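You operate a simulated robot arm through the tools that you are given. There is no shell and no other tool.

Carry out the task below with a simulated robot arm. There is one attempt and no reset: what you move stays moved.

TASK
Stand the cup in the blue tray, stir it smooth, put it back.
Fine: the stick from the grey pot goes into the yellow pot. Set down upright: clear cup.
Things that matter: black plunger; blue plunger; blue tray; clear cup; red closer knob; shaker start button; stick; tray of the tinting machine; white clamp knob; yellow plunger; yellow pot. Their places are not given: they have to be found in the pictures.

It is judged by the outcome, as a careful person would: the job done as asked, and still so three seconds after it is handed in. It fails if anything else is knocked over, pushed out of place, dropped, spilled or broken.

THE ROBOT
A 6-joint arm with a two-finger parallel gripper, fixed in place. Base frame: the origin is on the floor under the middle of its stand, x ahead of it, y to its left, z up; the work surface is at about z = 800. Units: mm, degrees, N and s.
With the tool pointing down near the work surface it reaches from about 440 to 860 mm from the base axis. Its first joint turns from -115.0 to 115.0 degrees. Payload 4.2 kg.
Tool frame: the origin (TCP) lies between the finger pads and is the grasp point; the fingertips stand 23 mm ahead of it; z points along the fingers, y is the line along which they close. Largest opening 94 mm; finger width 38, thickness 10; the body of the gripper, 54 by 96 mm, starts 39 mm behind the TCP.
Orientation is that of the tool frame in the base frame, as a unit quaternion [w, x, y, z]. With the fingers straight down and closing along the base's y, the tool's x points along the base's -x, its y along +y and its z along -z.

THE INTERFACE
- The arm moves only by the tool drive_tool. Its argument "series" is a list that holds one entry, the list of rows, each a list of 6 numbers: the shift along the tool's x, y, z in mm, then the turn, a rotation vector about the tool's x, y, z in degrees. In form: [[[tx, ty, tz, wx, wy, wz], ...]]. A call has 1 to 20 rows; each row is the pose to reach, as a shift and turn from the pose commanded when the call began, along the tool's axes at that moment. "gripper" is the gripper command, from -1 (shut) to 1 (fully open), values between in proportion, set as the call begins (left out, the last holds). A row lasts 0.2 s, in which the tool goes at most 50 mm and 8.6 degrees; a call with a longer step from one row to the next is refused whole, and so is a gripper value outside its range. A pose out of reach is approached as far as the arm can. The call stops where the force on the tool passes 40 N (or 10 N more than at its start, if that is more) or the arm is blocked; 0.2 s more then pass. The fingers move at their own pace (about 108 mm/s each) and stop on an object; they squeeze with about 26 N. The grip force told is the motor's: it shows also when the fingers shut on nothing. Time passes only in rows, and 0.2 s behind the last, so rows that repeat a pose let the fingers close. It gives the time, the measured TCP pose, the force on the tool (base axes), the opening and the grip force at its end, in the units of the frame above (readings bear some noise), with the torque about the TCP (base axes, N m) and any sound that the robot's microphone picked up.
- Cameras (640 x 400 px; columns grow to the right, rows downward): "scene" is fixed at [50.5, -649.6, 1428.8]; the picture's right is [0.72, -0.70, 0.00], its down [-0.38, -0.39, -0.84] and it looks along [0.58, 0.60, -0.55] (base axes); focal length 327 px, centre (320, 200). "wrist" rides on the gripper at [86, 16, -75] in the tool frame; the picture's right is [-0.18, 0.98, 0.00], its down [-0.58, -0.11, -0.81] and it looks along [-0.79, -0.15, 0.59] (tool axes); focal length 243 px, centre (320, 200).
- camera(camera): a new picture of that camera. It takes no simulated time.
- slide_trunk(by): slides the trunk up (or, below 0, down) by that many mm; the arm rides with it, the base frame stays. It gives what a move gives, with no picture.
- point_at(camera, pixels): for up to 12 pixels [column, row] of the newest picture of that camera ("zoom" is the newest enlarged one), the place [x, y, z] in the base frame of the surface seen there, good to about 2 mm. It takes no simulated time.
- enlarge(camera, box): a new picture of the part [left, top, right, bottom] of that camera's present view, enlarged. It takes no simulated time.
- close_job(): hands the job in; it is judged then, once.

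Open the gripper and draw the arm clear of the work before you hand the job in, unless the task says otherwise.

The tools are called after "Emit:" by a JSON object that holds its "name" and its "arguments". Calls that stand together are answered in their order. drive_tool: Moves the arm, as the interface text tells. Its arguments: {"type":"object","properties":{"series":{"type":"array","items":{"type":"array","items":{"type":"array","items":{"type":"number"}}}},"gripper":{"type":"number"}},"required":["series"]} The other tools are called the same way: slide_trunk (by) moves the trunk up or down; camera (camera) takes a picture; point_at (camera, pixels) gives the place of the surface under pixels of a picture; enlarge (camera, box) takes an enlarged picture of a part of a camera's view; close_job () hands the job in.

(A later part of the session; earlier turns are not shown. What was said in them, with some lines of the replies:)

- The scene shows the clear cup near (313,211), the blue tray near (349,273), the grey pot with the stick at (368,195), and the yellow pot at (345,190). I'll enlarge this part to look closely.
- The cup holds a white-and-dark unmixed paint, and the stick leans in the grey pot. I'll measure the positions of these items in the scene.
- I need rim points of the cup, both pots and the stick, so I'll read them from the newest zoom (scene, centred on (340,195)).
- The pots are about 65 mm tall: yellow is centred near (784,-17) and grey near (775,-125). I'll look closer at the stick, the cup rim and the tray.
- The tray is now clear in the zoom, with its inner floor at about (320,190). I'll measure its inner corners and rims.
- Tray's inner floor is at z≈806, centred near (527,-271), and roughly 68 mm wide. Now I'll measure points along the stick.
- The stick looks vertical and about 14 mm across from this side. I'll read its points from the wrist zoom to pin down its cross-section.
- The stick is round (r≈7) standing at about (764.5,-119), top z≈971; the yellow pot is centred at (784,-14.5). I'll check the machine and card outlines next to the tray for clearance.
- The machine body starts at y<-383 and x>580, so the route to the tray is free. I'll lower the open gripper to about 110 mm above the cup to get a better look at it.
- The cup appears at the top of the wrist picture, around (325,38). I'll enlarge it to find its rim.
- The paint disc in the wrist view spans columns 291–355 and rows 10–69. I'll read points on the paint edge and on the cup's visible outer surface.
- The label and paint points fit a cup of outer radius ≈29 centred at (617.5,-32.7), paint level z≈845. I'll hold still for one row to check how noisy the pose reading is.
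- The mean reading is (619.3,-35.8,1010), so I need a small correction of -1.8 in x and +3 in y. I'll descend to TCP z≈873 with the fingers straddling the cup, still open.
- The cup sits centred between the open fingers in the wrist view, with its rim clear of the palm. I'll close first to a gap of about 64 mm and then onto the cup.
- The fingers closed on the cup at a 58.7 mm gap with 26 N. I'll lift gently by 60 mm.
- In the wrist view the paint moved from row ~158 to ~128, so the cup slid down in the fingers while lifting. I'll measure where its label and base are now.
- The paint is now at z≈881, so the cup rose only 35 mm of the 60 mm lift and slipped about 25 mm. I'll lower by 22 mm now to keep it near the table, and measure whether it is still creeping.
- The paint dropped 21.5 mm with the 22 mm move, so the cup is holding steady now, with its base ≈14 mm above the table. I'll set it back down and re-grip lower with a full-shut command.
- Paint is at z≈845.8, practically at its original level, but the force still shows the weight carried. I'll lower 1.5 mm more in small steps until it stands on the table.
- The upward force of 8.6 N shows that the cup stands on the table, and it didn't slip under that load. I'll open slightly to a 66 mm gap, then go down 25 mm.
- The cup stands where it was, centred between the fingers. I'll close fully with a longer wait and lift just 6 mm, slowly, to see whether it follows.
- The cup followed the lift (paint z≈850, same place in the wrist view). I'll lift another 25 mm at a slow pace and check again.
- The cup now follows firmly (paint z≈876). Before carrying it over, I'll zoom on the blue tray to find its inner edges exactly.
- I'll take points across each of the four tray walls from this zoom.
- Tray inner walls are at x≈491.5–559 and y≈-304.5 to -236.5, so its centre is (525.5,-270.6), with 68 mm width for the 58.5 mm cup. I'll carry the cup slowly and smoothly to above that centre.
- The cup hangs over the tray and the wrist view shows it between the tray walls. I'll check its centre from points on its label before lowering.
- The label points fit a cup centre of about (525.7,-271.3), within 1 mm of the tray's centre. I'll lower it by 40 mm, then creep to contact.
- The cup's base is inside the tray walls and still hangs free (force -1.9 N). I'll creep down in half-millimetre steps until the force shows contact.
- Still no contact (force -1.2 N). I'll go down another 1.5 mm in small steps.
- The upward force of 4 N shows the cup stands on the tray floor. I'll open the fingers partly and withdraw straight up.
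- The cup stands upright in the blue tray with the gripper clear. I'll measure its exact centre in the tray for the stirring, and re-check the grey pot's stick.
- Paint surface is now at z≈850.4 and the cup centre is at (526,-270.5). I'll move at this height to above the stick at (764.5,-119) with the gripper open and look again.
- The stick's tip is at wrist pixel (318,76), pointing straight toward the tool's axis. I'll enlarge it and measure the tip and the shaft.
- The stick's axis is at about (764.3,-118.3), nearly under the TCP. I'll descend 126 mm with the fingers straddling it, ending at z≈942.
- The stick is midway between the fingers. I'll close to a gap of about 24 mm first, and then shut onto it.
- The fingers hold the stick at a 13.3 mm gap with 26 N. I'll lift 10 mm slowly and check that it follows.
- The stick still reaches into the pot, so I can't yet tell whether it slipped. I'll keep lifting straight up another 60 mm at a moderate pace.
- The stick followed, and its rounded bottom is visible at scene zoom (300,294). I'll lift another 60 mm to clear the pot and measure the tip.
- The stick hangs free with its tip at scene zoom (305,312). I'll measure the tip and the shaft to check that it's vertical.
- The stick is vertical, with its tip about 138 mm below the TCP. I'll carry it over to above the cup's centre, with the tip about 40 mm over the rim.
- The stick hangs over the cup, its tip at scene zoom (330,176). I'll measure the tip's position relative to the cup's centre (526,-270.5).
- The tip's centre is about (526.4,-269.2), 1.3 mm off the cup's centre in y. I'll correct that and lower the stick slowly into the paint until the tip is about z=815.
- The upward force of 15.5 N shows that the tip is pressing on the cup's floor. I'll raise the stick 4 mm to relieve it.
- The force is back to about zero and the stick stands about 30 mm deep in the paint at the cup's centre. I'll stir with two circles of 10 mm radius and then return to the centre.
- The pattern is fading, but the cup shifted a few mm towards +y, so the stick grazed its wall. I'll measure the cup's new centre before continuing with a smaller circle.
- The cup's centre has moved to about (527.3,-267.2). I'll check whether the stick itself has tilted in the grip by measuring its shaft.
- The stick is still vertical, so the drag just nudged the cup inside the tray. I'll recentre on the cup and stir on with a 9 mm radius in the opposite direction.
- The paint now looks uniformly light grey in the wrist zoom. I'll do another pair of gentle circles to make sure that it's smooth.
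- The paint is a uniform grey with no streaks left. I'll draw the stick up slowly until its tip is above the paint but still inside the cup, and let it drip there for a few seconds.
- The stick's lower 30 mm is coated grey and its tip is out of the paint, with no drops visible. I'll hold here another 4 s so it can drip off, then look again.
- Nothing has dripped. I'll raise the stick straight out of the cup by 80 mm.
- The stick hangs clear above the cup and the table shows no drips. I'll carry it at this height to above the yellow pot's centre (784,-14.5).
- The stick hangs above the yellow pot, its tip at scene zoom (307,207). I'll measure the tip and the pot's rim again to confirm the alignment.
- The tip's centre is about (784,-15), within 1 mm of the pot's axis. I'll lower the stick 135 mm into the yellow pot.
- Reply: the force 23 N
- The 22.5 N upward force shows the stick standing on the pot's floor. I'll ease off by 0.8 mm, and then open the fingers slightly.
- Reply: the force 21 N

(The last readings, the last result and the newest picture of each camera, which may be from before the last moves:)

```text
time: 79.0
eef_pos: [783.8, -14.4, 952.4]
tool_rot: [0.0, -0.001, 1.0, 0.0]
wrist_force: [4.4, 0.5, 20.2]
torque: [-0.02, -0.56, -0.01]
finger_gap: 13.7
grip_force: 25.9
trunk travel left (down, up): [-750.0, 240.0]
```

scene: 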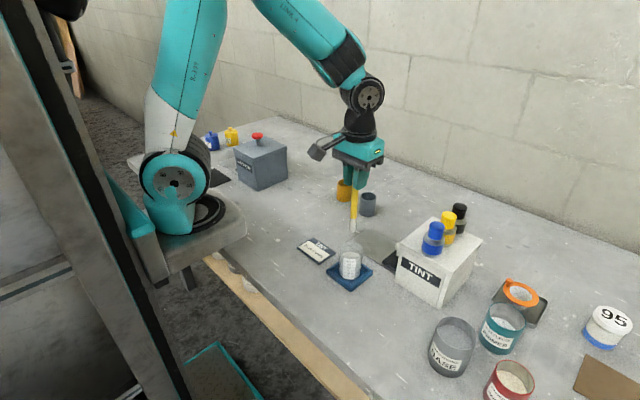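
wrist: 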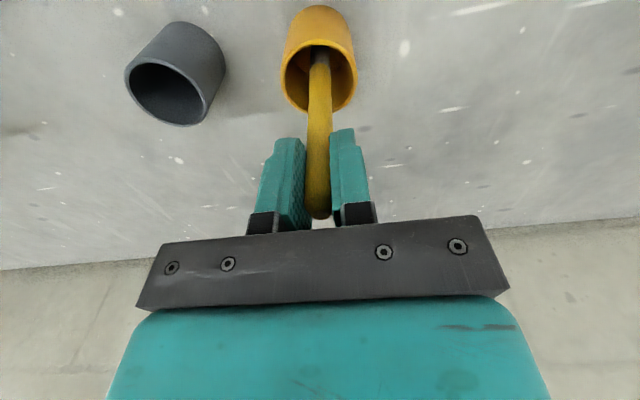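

The force is still 20 N, with a little sideways load building. I'll ease up another 2 mm.

Emit:
{"name": "drive_tool", "arguments": {"series": [[[0, 0, -1, 0, 0, 0], [0, 0, -2, 0, 0, 0], [0, 0, -2, 0, 0, 0]]]}}

Emit:
{"name": "enlarge", "arguments": {"camera": "scene", "box": [300, 110, 400, 220]}}

Emit:
{"name": "camera", "arguments": {"camera": "wrist"}}

```text
time: 79.8
eef_pos: [783.5, -14.4, 953.0]
tool_rot: [-0.002, 0.0, 1.0, 0.0]
wrist_force: [0.0, 0.5, 1.1]
torque: [0.06, -0.1, 0.02]
finger_gap: 14.0
grip_force: 26.2
trunk travel left (down, up): [-750.0, 240.0]
```

```text
3.64 times, centred on (350, 165) of scene
```

zoom: 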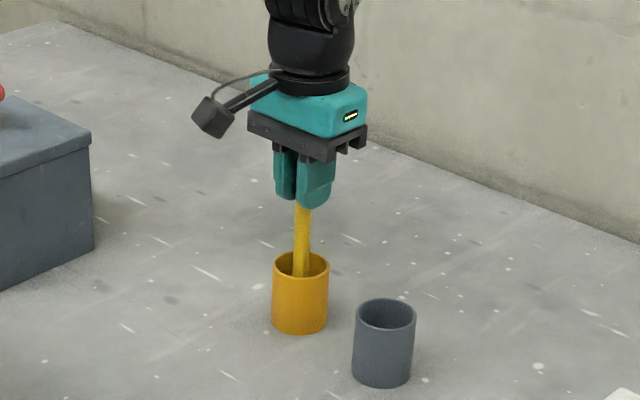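

```text
taken
```

wrist: 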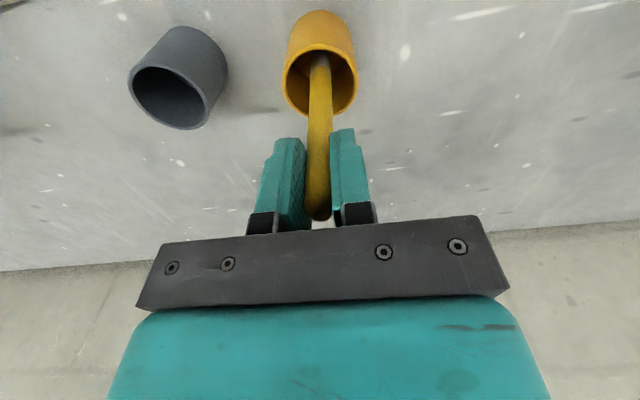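

The force is down to 1 N, so the stick just touches the pot's floor. I'll check it's vertical before letting go.

Emit:
{"name": "point_at", "arguments": {"camera": "zoom", "pixels": [[301, 270], [295, 270], [307, 270], [303, 240], [297, 240], [309, 240], [304, 215], [298, 215], [310, 215]]}}

Emit:
{"name": "point_at", "arguments": {"camera": "wrist", "pixels": [[319, 80], [313, 80], [325, 80], [319, 105], [312, 105], [327, 105], [319, 125], [320, 200]]}}

```text
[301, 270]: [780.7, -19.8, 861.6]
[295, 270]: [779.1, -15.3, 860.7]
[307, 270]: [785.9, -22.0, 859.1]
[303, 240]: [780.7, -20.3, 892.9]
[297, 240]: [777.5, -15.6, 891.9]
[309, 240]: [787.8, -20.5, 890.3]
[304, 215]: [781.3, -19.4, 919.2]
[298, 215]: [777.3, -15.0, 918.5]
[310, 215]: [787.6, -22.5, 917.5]
```

```text
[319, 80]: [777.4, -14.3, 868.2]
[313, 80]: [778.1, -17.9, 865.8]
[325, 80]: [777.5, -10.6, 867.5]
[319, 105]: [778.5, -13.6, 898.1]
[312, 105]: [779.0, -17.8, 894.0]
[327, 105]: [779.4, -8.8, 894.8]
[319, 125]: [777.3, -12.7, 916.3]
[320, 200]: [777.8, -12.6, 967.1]
```

The stick stands vertical in the yellow pot. I'll open the fingers, a little first and then wider.

Emit:
{"name": "drive_tool", "arguments": {"series": [[[0, 0, 0, 0, 0, 0], [0, 0, 0, 0, 0, 0]]], "gripper": -0.6}}

Emit:
{"name": "drive_tool", "arguments": {"series": [[[0, 0, 0, 0, 0, 0], [0, 0, 0, 0, 0, 0], [0, 0, 0, 0, 0, 0]]], "gripper": 0.5}}

Emit:
{"name": "camera", "arguments": {"camera": "wrist"}}

Emit:
{"name": "enlarge", "arguments": {"camera": "scene", "box": [300, 110, 400, 220]}}

```text
time: 80.4
eef_pos: [785.1, -15.0, 952.5]
tool_rot: [0.0, -0.001, 1.0, 0.001]
wrist_force: [-0.7, -1.0, 0.4]
torque: [0.01, -0.01, 0.01]
finger_gap: 19.0
grip_force: 0.0
trunk travel left (down, up): [-750.0, 240.0]
```

```text
time: 81.2
eef_pos: [785.1, -14.1, 954.0]
tool_rot: [0.0, 0.0, 1.0, -0.001]
wrist_force: [-0.1, 0.1, -0.3]
torque: [0.01, -0.05, 0.01]
finger_gap: 70.7
grip_force: 0.1
trunk travel left (down, up): [-750.0, 240.0]
```

```text
taken
```

wrist: 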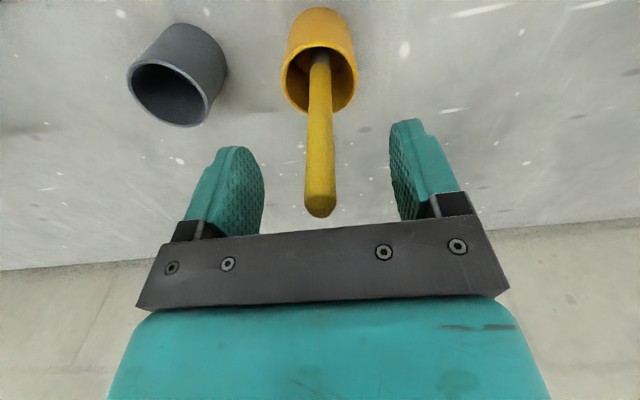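

```text
3.64 times, centred on (350, 165) of scene
```

zoom: 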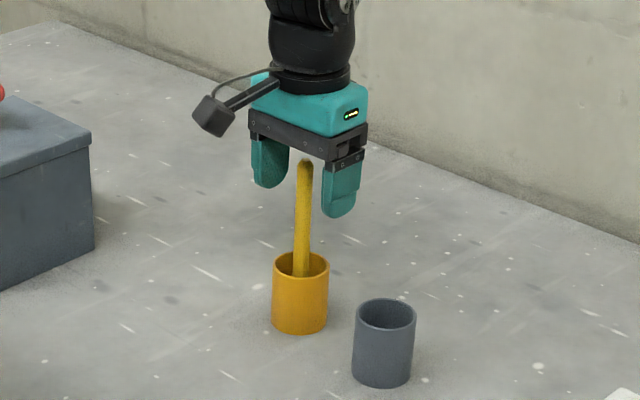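

The stick stands free in the yellow pot. I'll raise the gripper straight up to clear the stick's top.

Emit:
{"name": "drive_tool", "arguments": {"series": [[[0, 0, -5, 0, 0, 0], [0, 0, -15, 0, 0, 0], [0, 0, -30, 0, 0, 0], [0, 0, -50, 0, 0, 0], [0, 0, -75, 0, 0, 0], [0, 0, -100, 0, 0, 0], [0, 0, -115, 0, 0, 0], [0, 0, -120, 0, 0, 0], [0, 0, -120, 0, 0, 0]]]}}

Emit:
{"name": "camera", "arguments": {"camera": "scene"}}

Emit:
{"name": "enlarge", "arguments": {"camera": "scene", "box": [300, 110, 400, 220]}}

Emit:
{"name": "enlarge", "arguments": {"camera": "scene", "box": [315, 220, 385, 300]}}

```text
time: 83.2
eef_pos: [782.9, -14.0, 1072.6]
tool_rot: [0.0, 0.0, 1.0, 0.0]
wrist_force: [-0.2, 0.6, -1.1]
torque: [-0.02, 0.01, -0.01]
finger_gap: 70.5
grip_force: 0.1
trunk travel left (down, up): [-750.0, 240.0]
```

```text
taken
```

scene: 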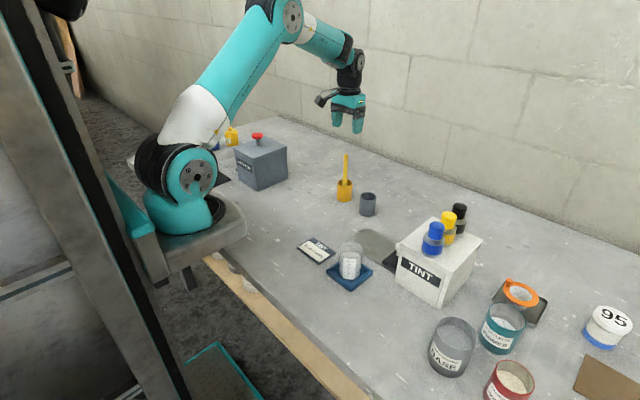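

```text
3.64 times, centred on (350, 165) of scene
```

zoom: 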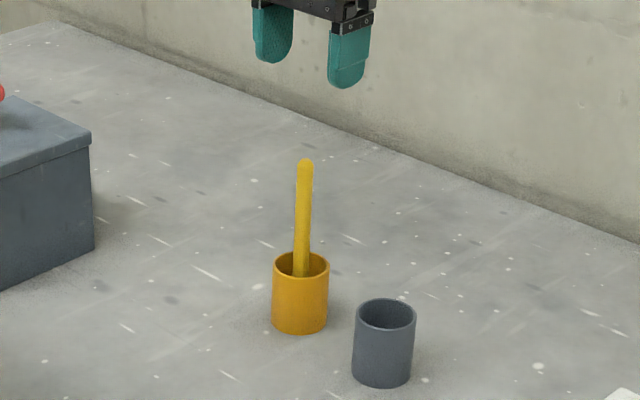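

```text
5.00 times, centred on (350, 260) of scene
```

zoom: 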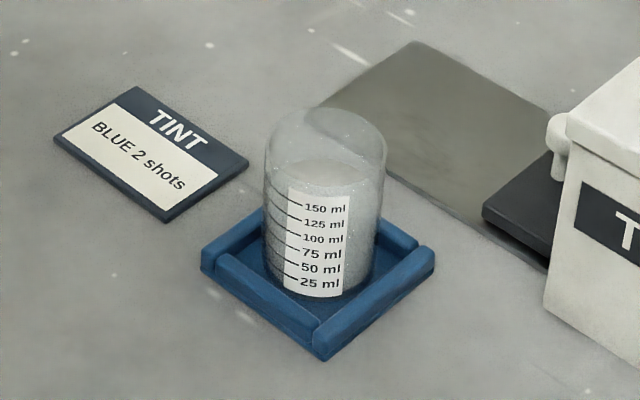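

The stick stands in the yellow pot and the cup's paint is smooth. I'll measure the cup's current centre in the tray to fetch it.

Emit:
{"name": "point_at", "arguments": {"camera": "zoom", "pixels": [[287, 250], [295, 265], [305, 265], [315, 265], [325, 265], [335, 265], [343, 250], [360, 265], [375, 250], [300, 285], [330, 285], [330, 175]]}}

```text
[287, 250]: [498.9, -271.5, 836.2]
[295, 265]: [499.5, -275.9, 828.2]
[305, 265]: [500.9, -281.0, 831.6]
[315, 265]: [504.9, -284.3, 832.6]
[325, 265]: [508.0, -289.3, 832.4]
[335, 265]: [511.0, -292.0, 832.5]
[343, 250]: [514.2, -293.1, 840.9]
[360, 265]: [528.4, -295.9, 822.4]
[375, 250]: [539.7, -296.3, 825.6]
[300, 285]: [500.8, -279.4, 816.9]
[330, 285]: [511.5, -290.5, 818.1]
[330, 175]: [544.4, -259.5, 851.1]
```

The cup's centre is at (527.2,-267.4). I'll move back over it at this height with the gripper fully open.

Emit:
{"name": "drive_tool", "arguments": {"series": [[[4, -4, 0, 0, 0, 0], [13, -12.7, 0, 0, 0, 0], [32, -31, 0, 0, 0, 0], [57, -56, 0, 0, 0, 0], [84, -83, 0, 0, 0, 0], [111, -110, 0, 0, 0, 0], [138, -136, 0, 0, 0, 0], [165, -163, 0, 0, 0, 0], [192, -190, 0, 0, 0, 0], [217, -214, 0, 0, 0, 0], [238, -234.5, 0, 0, 0, 0], [251, -247.5, 0, 0, 0, 0], [256.9, -253.3, 0, 0, 0, 0], [256.9, -253.3, 0, 0, 0, 0], [256.9, -253.3, 0, 0, 0, 0]]], "gripper": 1}}

Emit:
{"name": "camera", "arguments": {"camera": "wrist"}}

Emit:
{"name": "enlarge", "arguments": {"camera": "wrist", "box": [270, 0, 370, 70]}}

```text
time: 86.4
eef_pos: [526.1, -267.6, 1073.6]
tool_rot: [0.0, 0.0, 1.0, 0.0]
wrist_force: [0.2, 0.6, 0.3]
torque: [0.02, -0.01, 0.05]
finger_gap: 94.0
grip_force: 0.0
trunk travel left (down, up): [-750.0, 240.0]
```

```text
taken
```

wrist: 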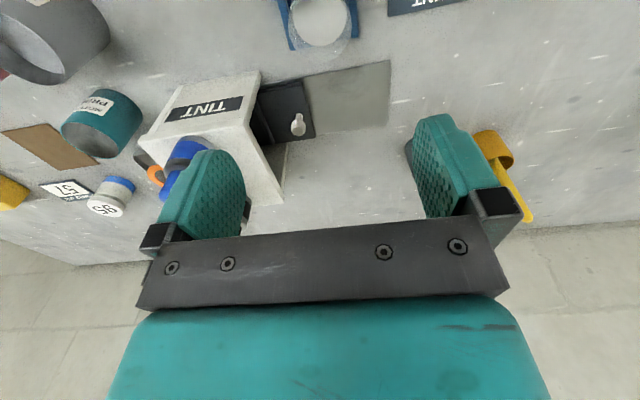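

```text
5.71 times, centred on (320, 35) of wrist
```

zoom: 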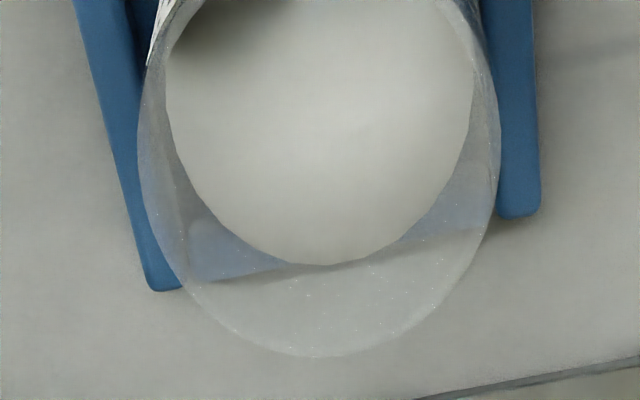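

The paint is uniformly grey and the cup is centred under the tool. I'll descend to TCP z≈877 with the fingers straddling the cup.

Emit:
{"name": "drive_tool", "arguments": {"series": [[[0, 0, 15, 0, 0, 0], [0, 0, 40, 0, 0, 0], [0, 0, 70, 0, 0, 0], [0, 0, 100, 0, 0, 0], [0, 0, 125, 0, 0, 0], [0, 0, 148, 0, 0, 0], [0, 0, 167, 0, 0, 0], [0, 0, 182, 0, 0, 0], [0, 0, 192, 0, 0, 0], [0, 0, 195.5, 0, 0, 0], [0, 0, 195.5, 0, 0, 0]]]}}

Emit:
{"name": "camera", "arguments": {"camera": "wrist"}}

Emit:
{"name": "enlarge", "arguments": {"camera": "scene", "box": [310, 200, 390, 300]}}

```text
time: 88.8
eef_pos: [526.2, -267.5, 878.5]
tool_rot: [-0.001, -0.001, 1.0, 0.0]
wrist_force: [0.1, 0.2, -1.4]
torque: [0.03, -0.01, -0.02]
finger_gap: 94.0
grip_force: 0.0
trunk travel left (down, up): [-750.0, 240.0]
```

```text
taken
```

wrist: 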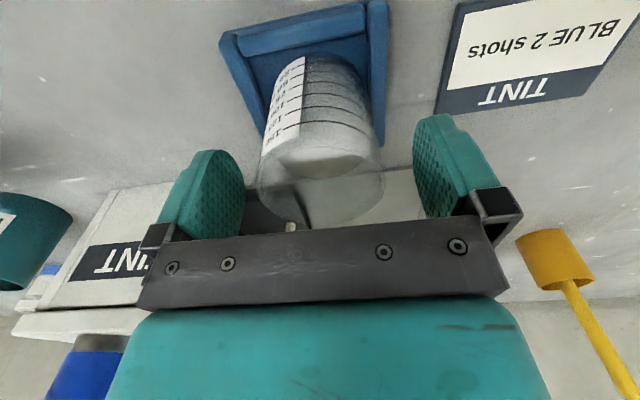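

```text
4.00 times, centred on (350, 250) of scene
```

zoom: 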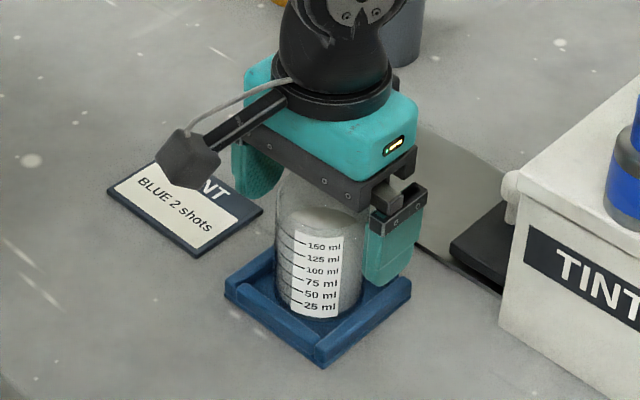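

The cup is centred between the fingers, with its rim below the palm. I'll close to 64 mm first, and then shut fully onto it with a good wait.

Emit:
{"name": "drive_tool", "arguments": {"series": [[[0, 0, 0, 0, 0, 0], [0, 0, 0, 0, 0, 0]]], "gripper": 0.36}}

Emit:
{"name": "drive_tool", "arguments": {"series": [[[0, 0, 0, 0, 0, 0], [0, 0, 0, 0, 0, 0], [0, 0, 0, 0, 0, 0], [0, 0, 0, 0, 0, 0], [0, 0, 0, 0, 0, 0], [0, 0, 0, 0, 0, 0]]], "gripper": -1}}

Emit:
{"name": "drive_tool", "arguments": {"series": [[[0, 0, -1, 0, 0, 0], [0, 0, -2, 0, 0, 0], [0, 0, -3, 0, 0, 0], [0, 0, -4, 0, 0, 0], [0, 0, -5, 0, 0, 0], [0, 0, -6, 0, 0, 0], [0, 0, -6, 0, 0, 0]]]}}

Emit:
{"name": "camera", "arguments": {"camera": "wrist"}}

Emit:
{"name": "enlarge", "arguments": {"camera": "scene", "box": [310, 200, 390, 300]}}

```text
time: 89.4
eef_pos: [525.9, -267.4, 880.1]
tool_rot: [0.0, 0.0, 1.0, 0.0]
wrist_force: [-0.3, 0.4, -0.7]
torque: [0.0, 0.0, 0.01]
finger_gap: 63.8
grip_force: 0.1
trunk travel left (down, up): [-750.0, 240.0]
```

```text
time: 90.8
eef_pos: [527.5, -267.4, 877.8]
tool_rot: [0.0, 0.0, 1.0, 0.0]
wrist_force: [0.1, 0.7, 1.1]
torque: [0.06, 0.02, -0.01]
finger_gap: 58.1
grip_force: 26.6
trunk travel left (down, up): [-750.0, 240.0]
```

```text
time: 92.4
eef_pos: [526.0, -266.2, 883.7]
tool_rot: [-0.001, 0.0, 1.0, 0.0]
wrist_force: [-6.4, -0.3, -3.1]
torque: [-0.03, 0.53, 0.02]
finger_gap: 58.3
grip_force: 26.5
trunk travel left (down, up): [-750.0, 240.0]
```

```text
taken
```

wrist: 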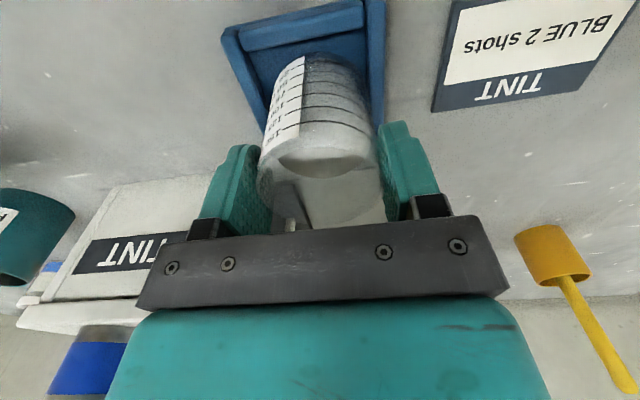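

```text
4.00 times, centred on (350, 250) of scene
```

zoom: 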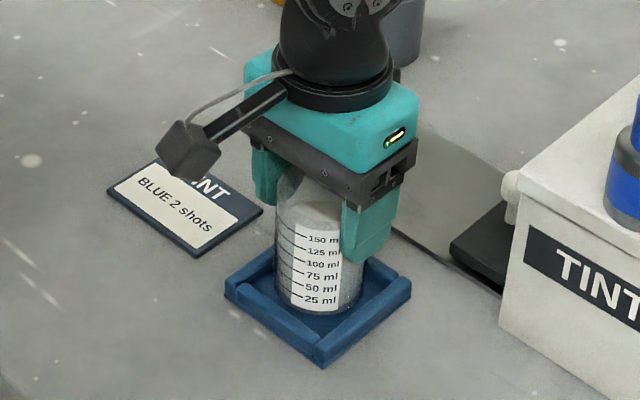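

A -6.4 N sideways force and the torque indicate the cup's base is pressing against the tray's far (+x) wall. I'll measure the cup and the tray walls before I go any higher.

Emit:
{"name": "point_at", "arguments": {"camera": "zoom", "pixels": [[295, 270], [305, 285], [320, 285], [335, 285], [355, 280], [300, 235], [320, 235], [335, 235], [250, 270], [265, 305], [370, 330], [390, 285]]}}

Emit:
{"name": "point_at", "arguments": {"camera": "wrist", "pixels": [[290, 165], [320, 160], [350, 165], [300, 75], [290, 110], [280, 130], [240, 70], [290, 40], [375, 60], [350, 12]]}}

Emit:
{"name": "enlarge", "arguments": {"camera": "wrist", "box": [210, 0, 410, 240]}}

```text
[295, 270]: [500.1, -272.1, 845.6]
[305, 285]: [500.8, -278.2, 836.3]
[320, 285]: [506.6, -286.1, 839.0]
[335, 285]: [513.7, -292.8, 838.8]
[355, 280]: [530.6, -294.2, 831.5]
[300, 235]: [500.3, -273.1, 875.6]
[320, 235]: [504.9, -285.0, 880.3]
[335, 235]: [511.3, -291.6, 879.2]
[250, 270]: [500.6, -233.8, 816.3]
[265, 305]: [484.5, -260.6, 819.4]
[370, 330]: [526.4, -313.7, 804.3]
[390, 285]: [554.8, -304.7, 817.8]
```

```text
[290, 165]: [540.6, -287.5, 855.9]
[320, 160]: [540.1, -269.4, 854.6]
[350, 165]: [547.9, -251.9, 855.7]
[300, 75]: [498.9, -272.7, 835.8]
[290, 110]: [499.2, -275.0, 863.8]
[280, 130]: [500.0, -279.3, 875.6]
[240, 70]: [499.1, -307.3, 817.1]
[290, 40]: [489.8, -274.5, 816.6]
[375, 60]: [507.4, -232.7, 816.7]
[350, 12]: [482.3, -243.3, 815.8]
```

```text
1.67 times, centred on (310, 120) of wrist
```

zoom: 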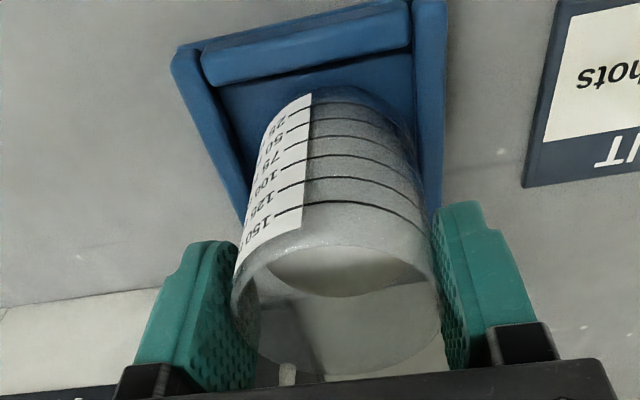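

The cup has risen 5 mm, still vertical, but it sits close to the +x and +y tray walls. I'll shift 2.5 mm towards -x and 1.5 mm towards -y to free it from the wall.

Emit:
{"name": "drive_tool", "arguments": {"series": [[[0.8, -0.5, 0, 0, 0, 0], [1.6, -1, 0, 0, 0, 0], [2.5, -1.5, 0, 0, 0, 0], [2.5, -1.5, 0, 0, 0, 0]]]}}

```text
time: 93.4
eef_pos: [524.6, -269.8, 883.9]
tool_rot: [0.001, 0.0, 1.0, 0.0]
wrist_force: [-0.1, -0.1, -1.8]
torque: [-0.02, 0.01, 0.02]
finger_gap: 58.2
grip_force: 26.2
trunk travel left (down, up): [-750.0, 240.0]
```

The sideways load is gone and only the cup's weight of 1.8 N remains. I'll lift slowly by 30 mm and check the grip.

Emit:
{"name": "drive_tool", "arguments": {"series": [[[0, 0, -1, 0, 0, 0], [0, 0, -3, 0, 0, 0], [0, 0, -6, 0, 0, 0], [0, 0, -9, 0, 0, 0], [0, 0, -13, 0, 0, 0], [0, 0, -17, 0, 0, 0], [0, 0, -21, 0, 0, 0], [0, 0, -25, 0, 0, 0], [0, 0, -28, 0, 0, 0], [0, 0, -30, 0, 0, 0], [0, 0, -30, 0, 0, 0]]]}}

Emit:
{"name": "camera", "arguments": {"camera": "wrist"}}

Emit:
{"name": "enlarge", "arguments": {"camera": "scene", "box": [310, 200, 390, 300]}}

Emit:
{"name": "point_at", "arguments": {"camera": "wrist", "pixels": [[290, 160], [320, 160], [350, 160], [300, 75], [290, 110], [280, 130]]}}

```text
time: 95.8
eef_pos: [524.2, -270.6, 913.4]
tool_rot: [0.0, 0.0, 1.0, 0.0]
wrist_force: [1.5, -0.3, -2.0]
torque: [0.0, -0.03, 0.01]
finger_gap: 58.2
grip_force: 26.0
trunk travel left (down, up): [-750.0, 240.0]
```

```text
taken
```

wrist: 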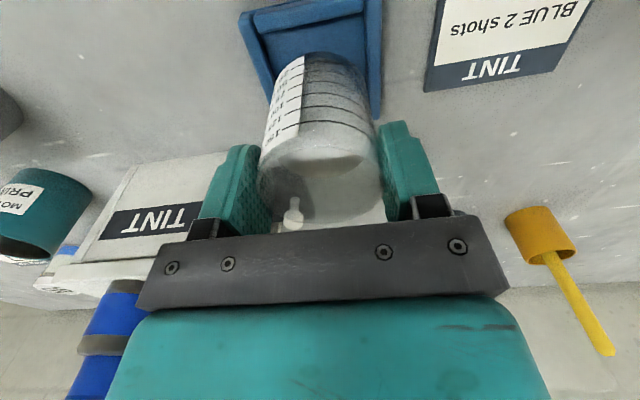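

```text
4.00 times, centred on (350, 250) of scene
```

zoom: 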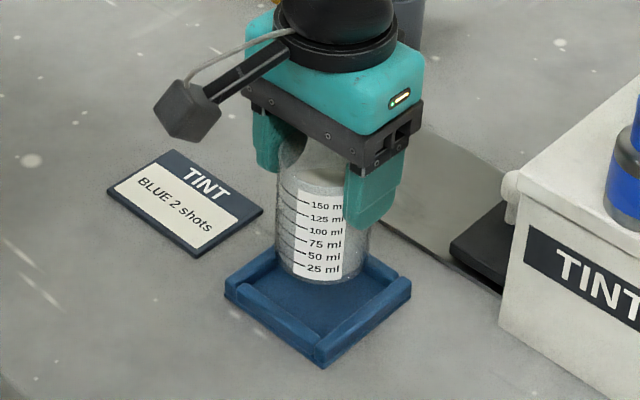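

```text
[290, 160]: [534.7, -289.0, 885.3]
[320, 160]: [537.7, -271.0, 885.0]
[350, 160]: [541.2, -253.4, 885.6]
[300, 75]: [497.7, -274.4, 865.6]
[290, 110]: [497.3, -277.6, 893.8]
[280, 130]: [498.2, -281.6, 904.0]
```

The cup follows (paint at z≈885) and is clear of the tray. I'll carry it smoothly back to its original place at (617.5,-32.7).

Emit:
{"name": "drive_tool", "arguments": {"series": [[[-0.9, 2.4, -2, 0, 0, 0], [-2.8, 7.1, -4, 0, 0, 0], [-5.5, 14.2, -6, 0, 0, 0], [-10.1, 26.1, -8, 0, 0, 0], [-15.6, 40.3, -10, 0, 0, 0], [-22, 56.9, -12, 0, 0, 0], [-29.4, 75.9, -12, 0, 0, 0], [-36.7, 94.8, -12, 0, 0, 0], [-44.1, 113.8, -12, 0, 0, 0], [-51.4, 132.8, -12, 0, 0, 0], [-58.8, 151.7, -12, 0, 0, 0], [-66.1, 170.7, -12, 0, 0, 0], [-73.4, 189.7, -12, 0, 0, 0], [-79.9, 206.3, -12, 0, 0, 0], [-84.5, 218.1, -12, 0, 0, 0], [-88.1, 227.6, -12, 0, 0, 0], [-90.4, 233.5, -12, 0, 0, 0], [-91.8, 237.1, -12, 0, 0, 0], [-91.8, 237.1, -12, 0, 0, 0]]]}}

Emit:
{"name": "camera", "arguments": {"camera": "wrist"}}

Emit:
{"name": "enlarge", "arguments": {"camera": "scene", "box": [270, 140, 370, 240]}}

Emit:
{"name": "point_at", "arguments": {"camera": "wrist", "pixels": [[290, 160], [320, 160], [350, 160], [300, 75], [290, 110], [280, 130]]}}

```text
time: 99.8
eef_pos: [616.7, -32.2, 925.4]
tool_rot: [-0.001, 0.0, 1.0, -0.001]
wrist_force: [0.5, 0.5, -0.7]
torque: [-0.01, -0.01, -0.04]
finger_gap: 58.2
grip_force: 26.1
trunk travel left (down, up): [-750.0, 240.0]
```

```text
taken
```

wrist: 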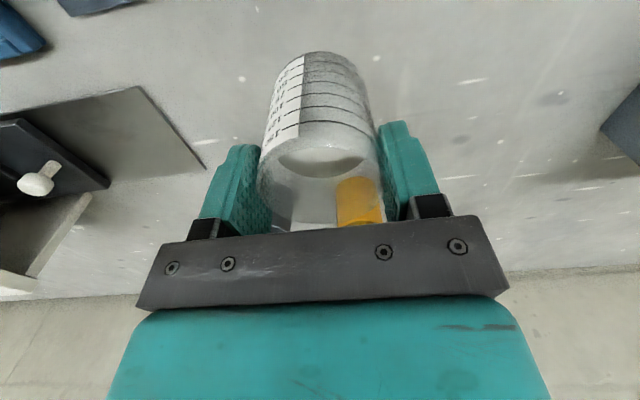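

```text
4.00 times, centred on (320, 190) of scene
```

zoom: 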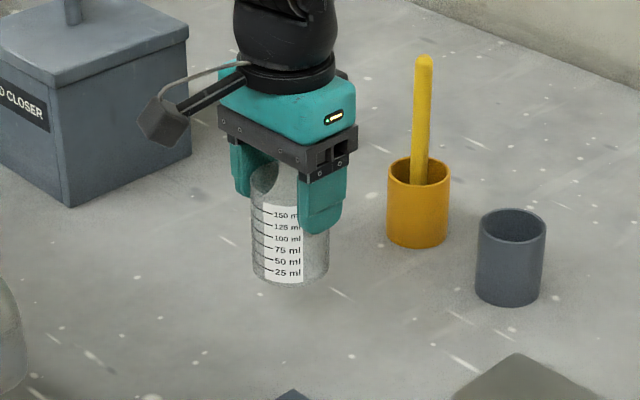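

```text
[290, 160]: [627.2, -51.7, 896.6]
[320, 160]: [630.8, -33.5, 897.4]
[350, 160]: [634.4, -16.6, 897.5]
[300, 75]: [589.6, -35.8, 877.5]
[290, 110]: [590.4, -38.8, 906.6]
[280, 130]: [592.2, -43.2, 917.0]
```

The cup hangs over its original spot at about (618.5,-32.5), with its base about 52 mm up. I'll lower it 48 mm with a 1 mm correction in x, then creep to contact.

Emit:
{"name": "drive_tool", "arguments": {"series": [[[1, 0, 3, 0, 0, 0], [1, 0, 9, 0, 0, 0], [1, 0, 16, 0, 0, 0], [1, 0, 23, 0, 0, 0], [1, 0, 30, 0, 0, 0], [1, 0, 36, 0, 0, 0], [1, 0, 41, 0, 0, 0], [1, 0, 45, 0, 0, 0], [1, 0, 47.5, 0, 0, 0], [1, 0, 48.5, 0, 0, 0], [1, 0, 48.5, 0, 0, 0]]]}}

Emit:
{"name": "camera", "arguments": {"camera": "wrist"}}

Emit:
{"name": "point_at", "arguments": {"camera": "wrist", "pixels": [[290, 160], [320, 160], [350, 160], [300, 75], [290, 110], [280, 130]]}}

```text
time: 102.2
eef_pos: [615.3, -31.6, 876.8]
tool_rot: [0.0, -0.001, 1.0, 0.0]
wrist_force: [0.2, 0.5, -0.9]
torque: [-0.02, -0.02, 0.01]
finger_gap: 58.2
grip_force: 26.1
trunk travel left (down, up): [-750.0, 240.0]
```

```text
taken
```

wrist: 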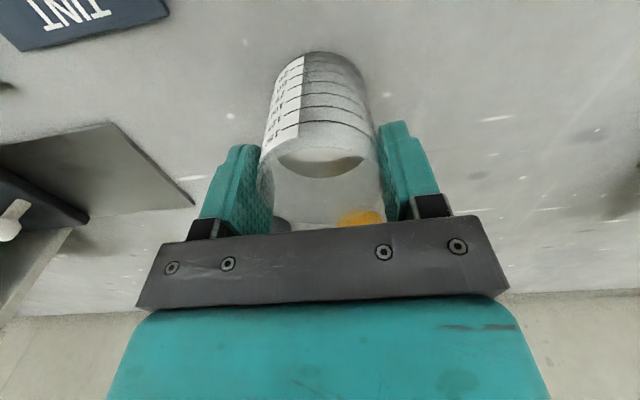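

```text
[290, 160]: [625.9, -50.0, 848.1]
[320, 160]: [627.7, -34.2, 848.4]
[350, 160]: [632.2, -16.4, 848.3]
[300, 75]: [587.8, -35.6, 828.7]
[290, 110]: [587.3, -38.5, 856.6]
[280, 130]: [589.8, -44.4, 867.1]
```

The paint is at z≈848.3, so the base is about 3 mm above the table. I'll creep down in small steps until contact shows.

Emit:
{"name": "drive_tool", "arguments": {"series": [[[0, 0, 0.7, 0, 0, 0], [0, 0, 1.4, 0, 0, 0], [0, 0, 2, 0, 0, 0], [0, 0, 2, 0, 0, 0]]]}}

Emit:
{"name": "drive_tool", "arguments": {"series": [[[0, 0, 0.4, 0, 0, 0], [0, 0, 0.8, 0, 0, 0], [0, 0, 0.8, 0, 0, 0]]]}}

```text
time: 103.2
eef_pos: [615.8, -31.5, 875.4]
tool_rot: [0.0, -0.001, 1.0, -0.001]
wrist_force: [0.1, -0.1, -0.8]
torque: [-0.01, 0.02, 0.04]
finger_gap: 58.0
grip_force: 26.1
trunk travel left (down, up): [-750.0, 240.0]
```

```text
time: 104.0
eef_pos: [614.9, -33.0, 874.2]
tool_rot: [-0.001, 0.0, 1.0, 0.0]
wrist_force: [0.3, -1.2, -2.4]
torque: [0.01, 0.02, 0.0]
finger_gap: 58.0
grip_force: 25.4
trunk travel left (down, up): [-750.0, 240.0]
```

Still hanging (force -2.4 N, TCP z≈874). I'll go down a bit further in 0.4 mm steps.

Emit:
{"name": "drive_tool", "arguments": {"series": [[[0, 0, 0.4, 0, 0, 0], [0, 0, 0.8, 0, 0, 0], [0, 0, 0.8, 0, 0, 0]]]}}

```text
time: 104.8
eef_pos: [615.4, -31.7, 874.1]
tool_rot: [0.0, 0.0, 1.0, 0.0]
wrist_force: [-2.9, 0.2, 5.1]
torque: [0.04, 0.04, 0.0]
finger_gap: 58.2
grip_force: 25.9
trunk travel left (down, up): [-750.0, 240.0]
```

The upward force of 5 N shows that the cup stands on the table. I'll open the fingers partly, and then withdraw straight up.

Emit:
{"name": "drive_tool", "arguments": {"series": [[[0, 0, 0, 0, 0, 0], [0, 0, 0, 0, 0, 0], [0, 0, 0, 0, 0, 0]]], "gripper": 0.5}}

Emit:
{"name": "drive_tool", "arguments": {"series": [[[0, 0, -5, 0, 0, 0], [0, 0, -15, 0, 0, 0], [0, 0, -30, 0, 0, 0], [0, 0, -50, 0, 0, 0], [0, 0, -75, 0, 0, 0], [0, 0, -100, 0, 0, 0], [0, 0, -130, 0, 0, 0], [0, 0, -160, 0, 0, 0], [0, 0, -190, 0, 0, 0], [0, 0, -220, 0, 0, 0], [0, 0, -250, 0, 0, 0], [0, 0, -270, 0, 0, 0], [0, 0, -270, 0, 0, 0]]]}}

Emit:
{"name": "camera", "arguments": {"camera": "scene"}}

Emit:
{"name": "camera", "arguments": {"camera": "wrist"}}

Emit:
{"name": "enlarge", "arguments": {"camera": "scene", "box": [280, 150, 400, 300]}}

```text
time: 105.6
eef_pos: [615.8, -32.0, 873.4]
tool_rot: [0.001, 0.0, 1.0, 0.0]
wrist_force: [0.2, 0.5, 0.5]
torque: [0.0, -0.01, 0.04]
finger_gap: 70.5
grip_force: 0.1
trunk travel left (down, up): [-750.0, 240.0]
```

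```text
time: 108.4
eef_pos: [615.6, -32.4, 1143.0]
tool_rot: [0.0, 0.0, 1.0, -0.001]
wrist_force: [-0.2, 0.5, -1.1]
torque: [-0.03, 0.01, 0.0]
finger_gap: 70.5
grip_force: 0.0
trunk travel left (down, up): [-750.0, 240.0]
```

```text
taken
```

scene: 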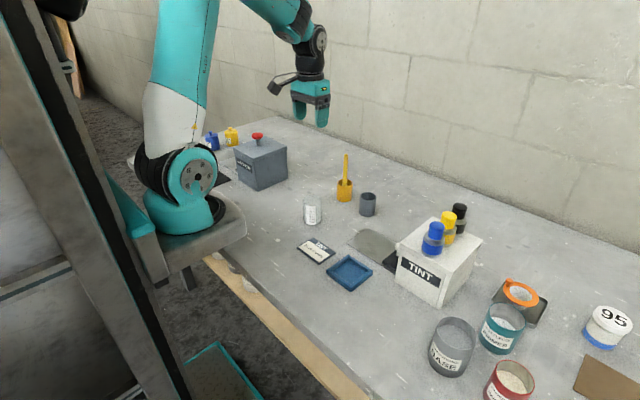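

```text
taken
```

wrist: 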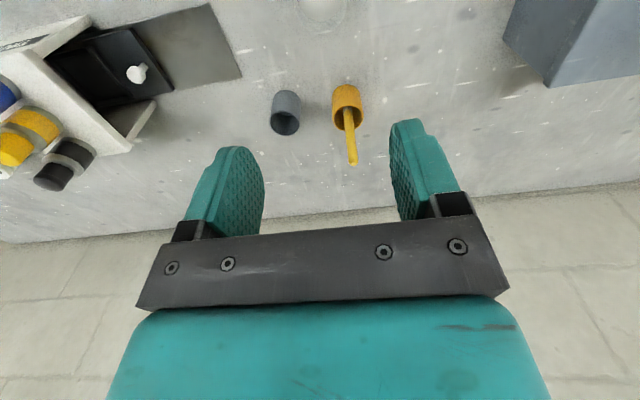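

```text
2.67 times, centred on (340, 225) of scene
```

zoom: 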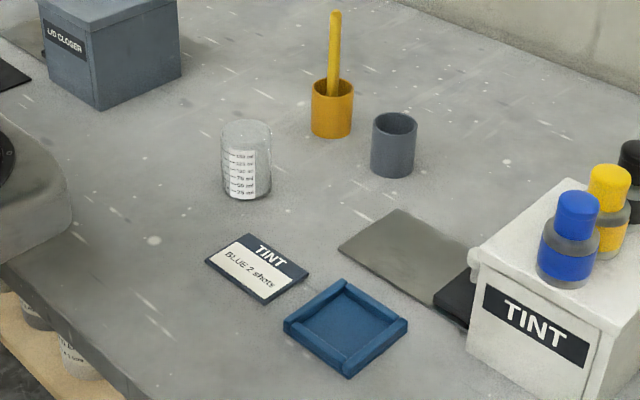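

The cup is back beside its old spot, the stick is in the yellow pot, and the tray is clean. I'll verify the cup's position, the stick, the pots and the tray by measurement.

Emit:
{"name": "enlarge", "arguments": {"camera": "scene", "box": [293, 185, 333, 230]}}

Emit:
{"name": "point_at", "arguments": {"camera": "zoom", "pixels": [[260, 300], [295, 300], [333, 300], [395, 300], [236, 300], [260, 220], [333, 220], [310, 345], [300, 170]]}}

Emit:
{"name": "point_at", "arguments": {"camera": "scene", "pixels": [[349, 273], [334, 258], [345, 157], [345, 175], [345, 199], [368, 213], [368, 196], [330, 270], [370, 273]]}}

Emit:
{"name": "enlarge", "arguments": {"camera": "scene", "box": [320, 145, 390, 225]}}

```text
8.89 times, centred on (313, 208) of scene
```

zoom: 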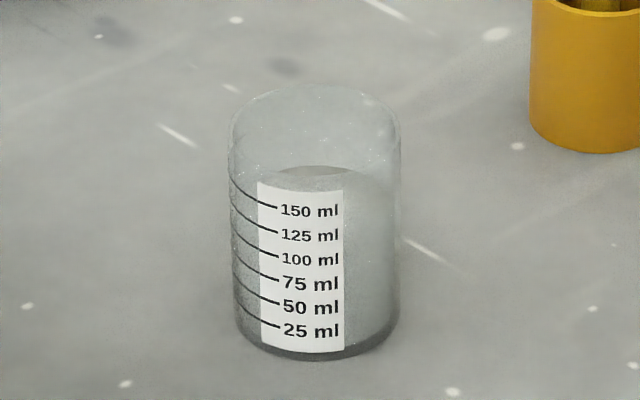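

```text
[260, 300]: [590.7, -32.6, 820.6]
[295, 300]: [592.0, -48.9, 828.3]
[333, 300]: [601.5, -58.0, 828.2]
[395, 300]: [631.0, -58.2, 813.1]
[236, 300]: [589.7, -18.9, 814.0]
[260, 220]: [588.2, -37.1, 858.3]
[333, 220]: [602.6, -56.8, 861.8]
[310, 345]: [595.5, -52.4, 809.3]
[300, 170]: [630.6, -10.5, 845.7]
```

```text
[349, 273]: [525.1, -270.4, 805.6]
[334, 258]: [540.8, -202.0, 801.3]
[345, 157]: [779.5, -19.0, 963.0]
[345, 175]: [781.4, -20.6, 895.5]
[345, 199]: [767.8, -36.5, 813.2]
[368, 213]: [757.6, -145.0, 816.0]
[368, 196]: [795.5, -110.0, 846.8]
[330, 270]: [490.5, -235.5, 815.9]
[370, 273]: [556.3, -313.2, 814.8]
```

```text
5.00 times, centred on (355, 185) of scene
```

zoom: 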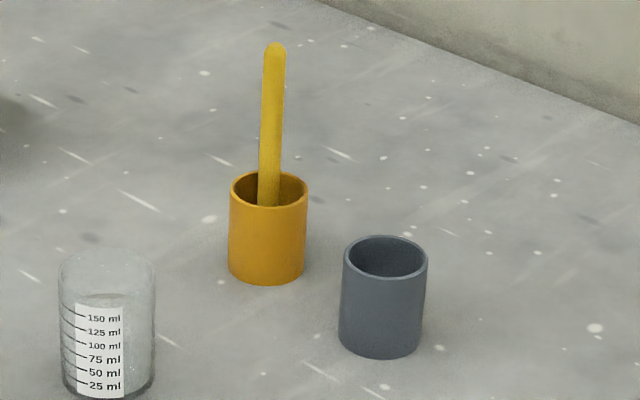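

Cup, pots and tray all match their original coordinates within about 1 mm, the paint is smooth, and the stick stands in the yellow pot. I'll open the gripper fully, with the arm already clear, and let a moment pass.

Emit:
{"name": "drive_tool", "arguments": {"series": [[[0, 0, 0, 0, 0, 0], [0, 0, 0, 0, 0, 0], [0, 0, 0, 0, 0, 0], [0, 0, 0, 0, 0, 0], [0, 0, 0, 0, 0, 0]]], "gripper": 1}}

Emit:
{"name": "camera", "arguments": {"camera": "scene"}}

```text
time: 109.6
eef_pos: [616.0, -32.6, 1143.5]
tool_rot: [0.001, -0.001, 1.0, 0.0]
wrist_force: [0.0, -0.8, -0.1]
torque: [-0.01, 0.0, 0.01]
finger_gap: 94.1
grip_force: 0.0
trunk travel left (down, up): [-750.0, 240.0]
```

```text
taken
```

scene: 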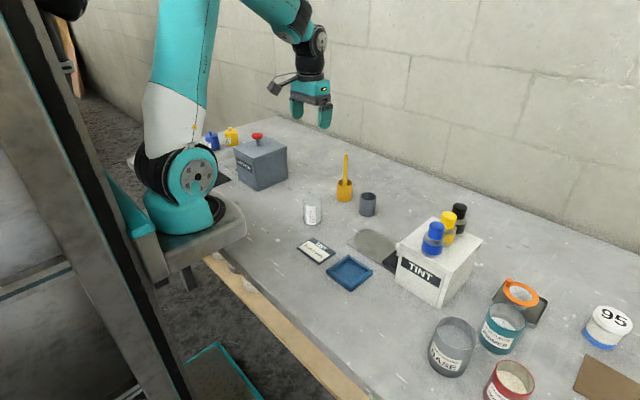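

The scene is stable: the cup is upright at (313,211), the stick is in the yellow pot at (345,180), and the gripper is open and clear. I'll hand the job in.

Emit:
{"name": "close_job", "arguments": {}}

```text
The job is handed in.
```

The job is handed in. I stood the cup in the blue tray, stirred the paint to an even grey, and set the cup upright back where it started. The stick from the grey pot now stands in the yellow pot.

- **Final check:** the cup, both pots and the tray measured within about 2 mm of where they began. I saw no drips or spills on the table or in the tray.
- **First lift:** the cup slid about 25 mm down through the fingers. I set it back on the table and gripped it again, and it held from then on.
- **In the tray:** the cup shifted about 3 mm while I stirred. When I lifted it out, its base pressed lightly against the tray wall until I moved it clear. Neither the cup nor the tray was knocked over or moved out of place.
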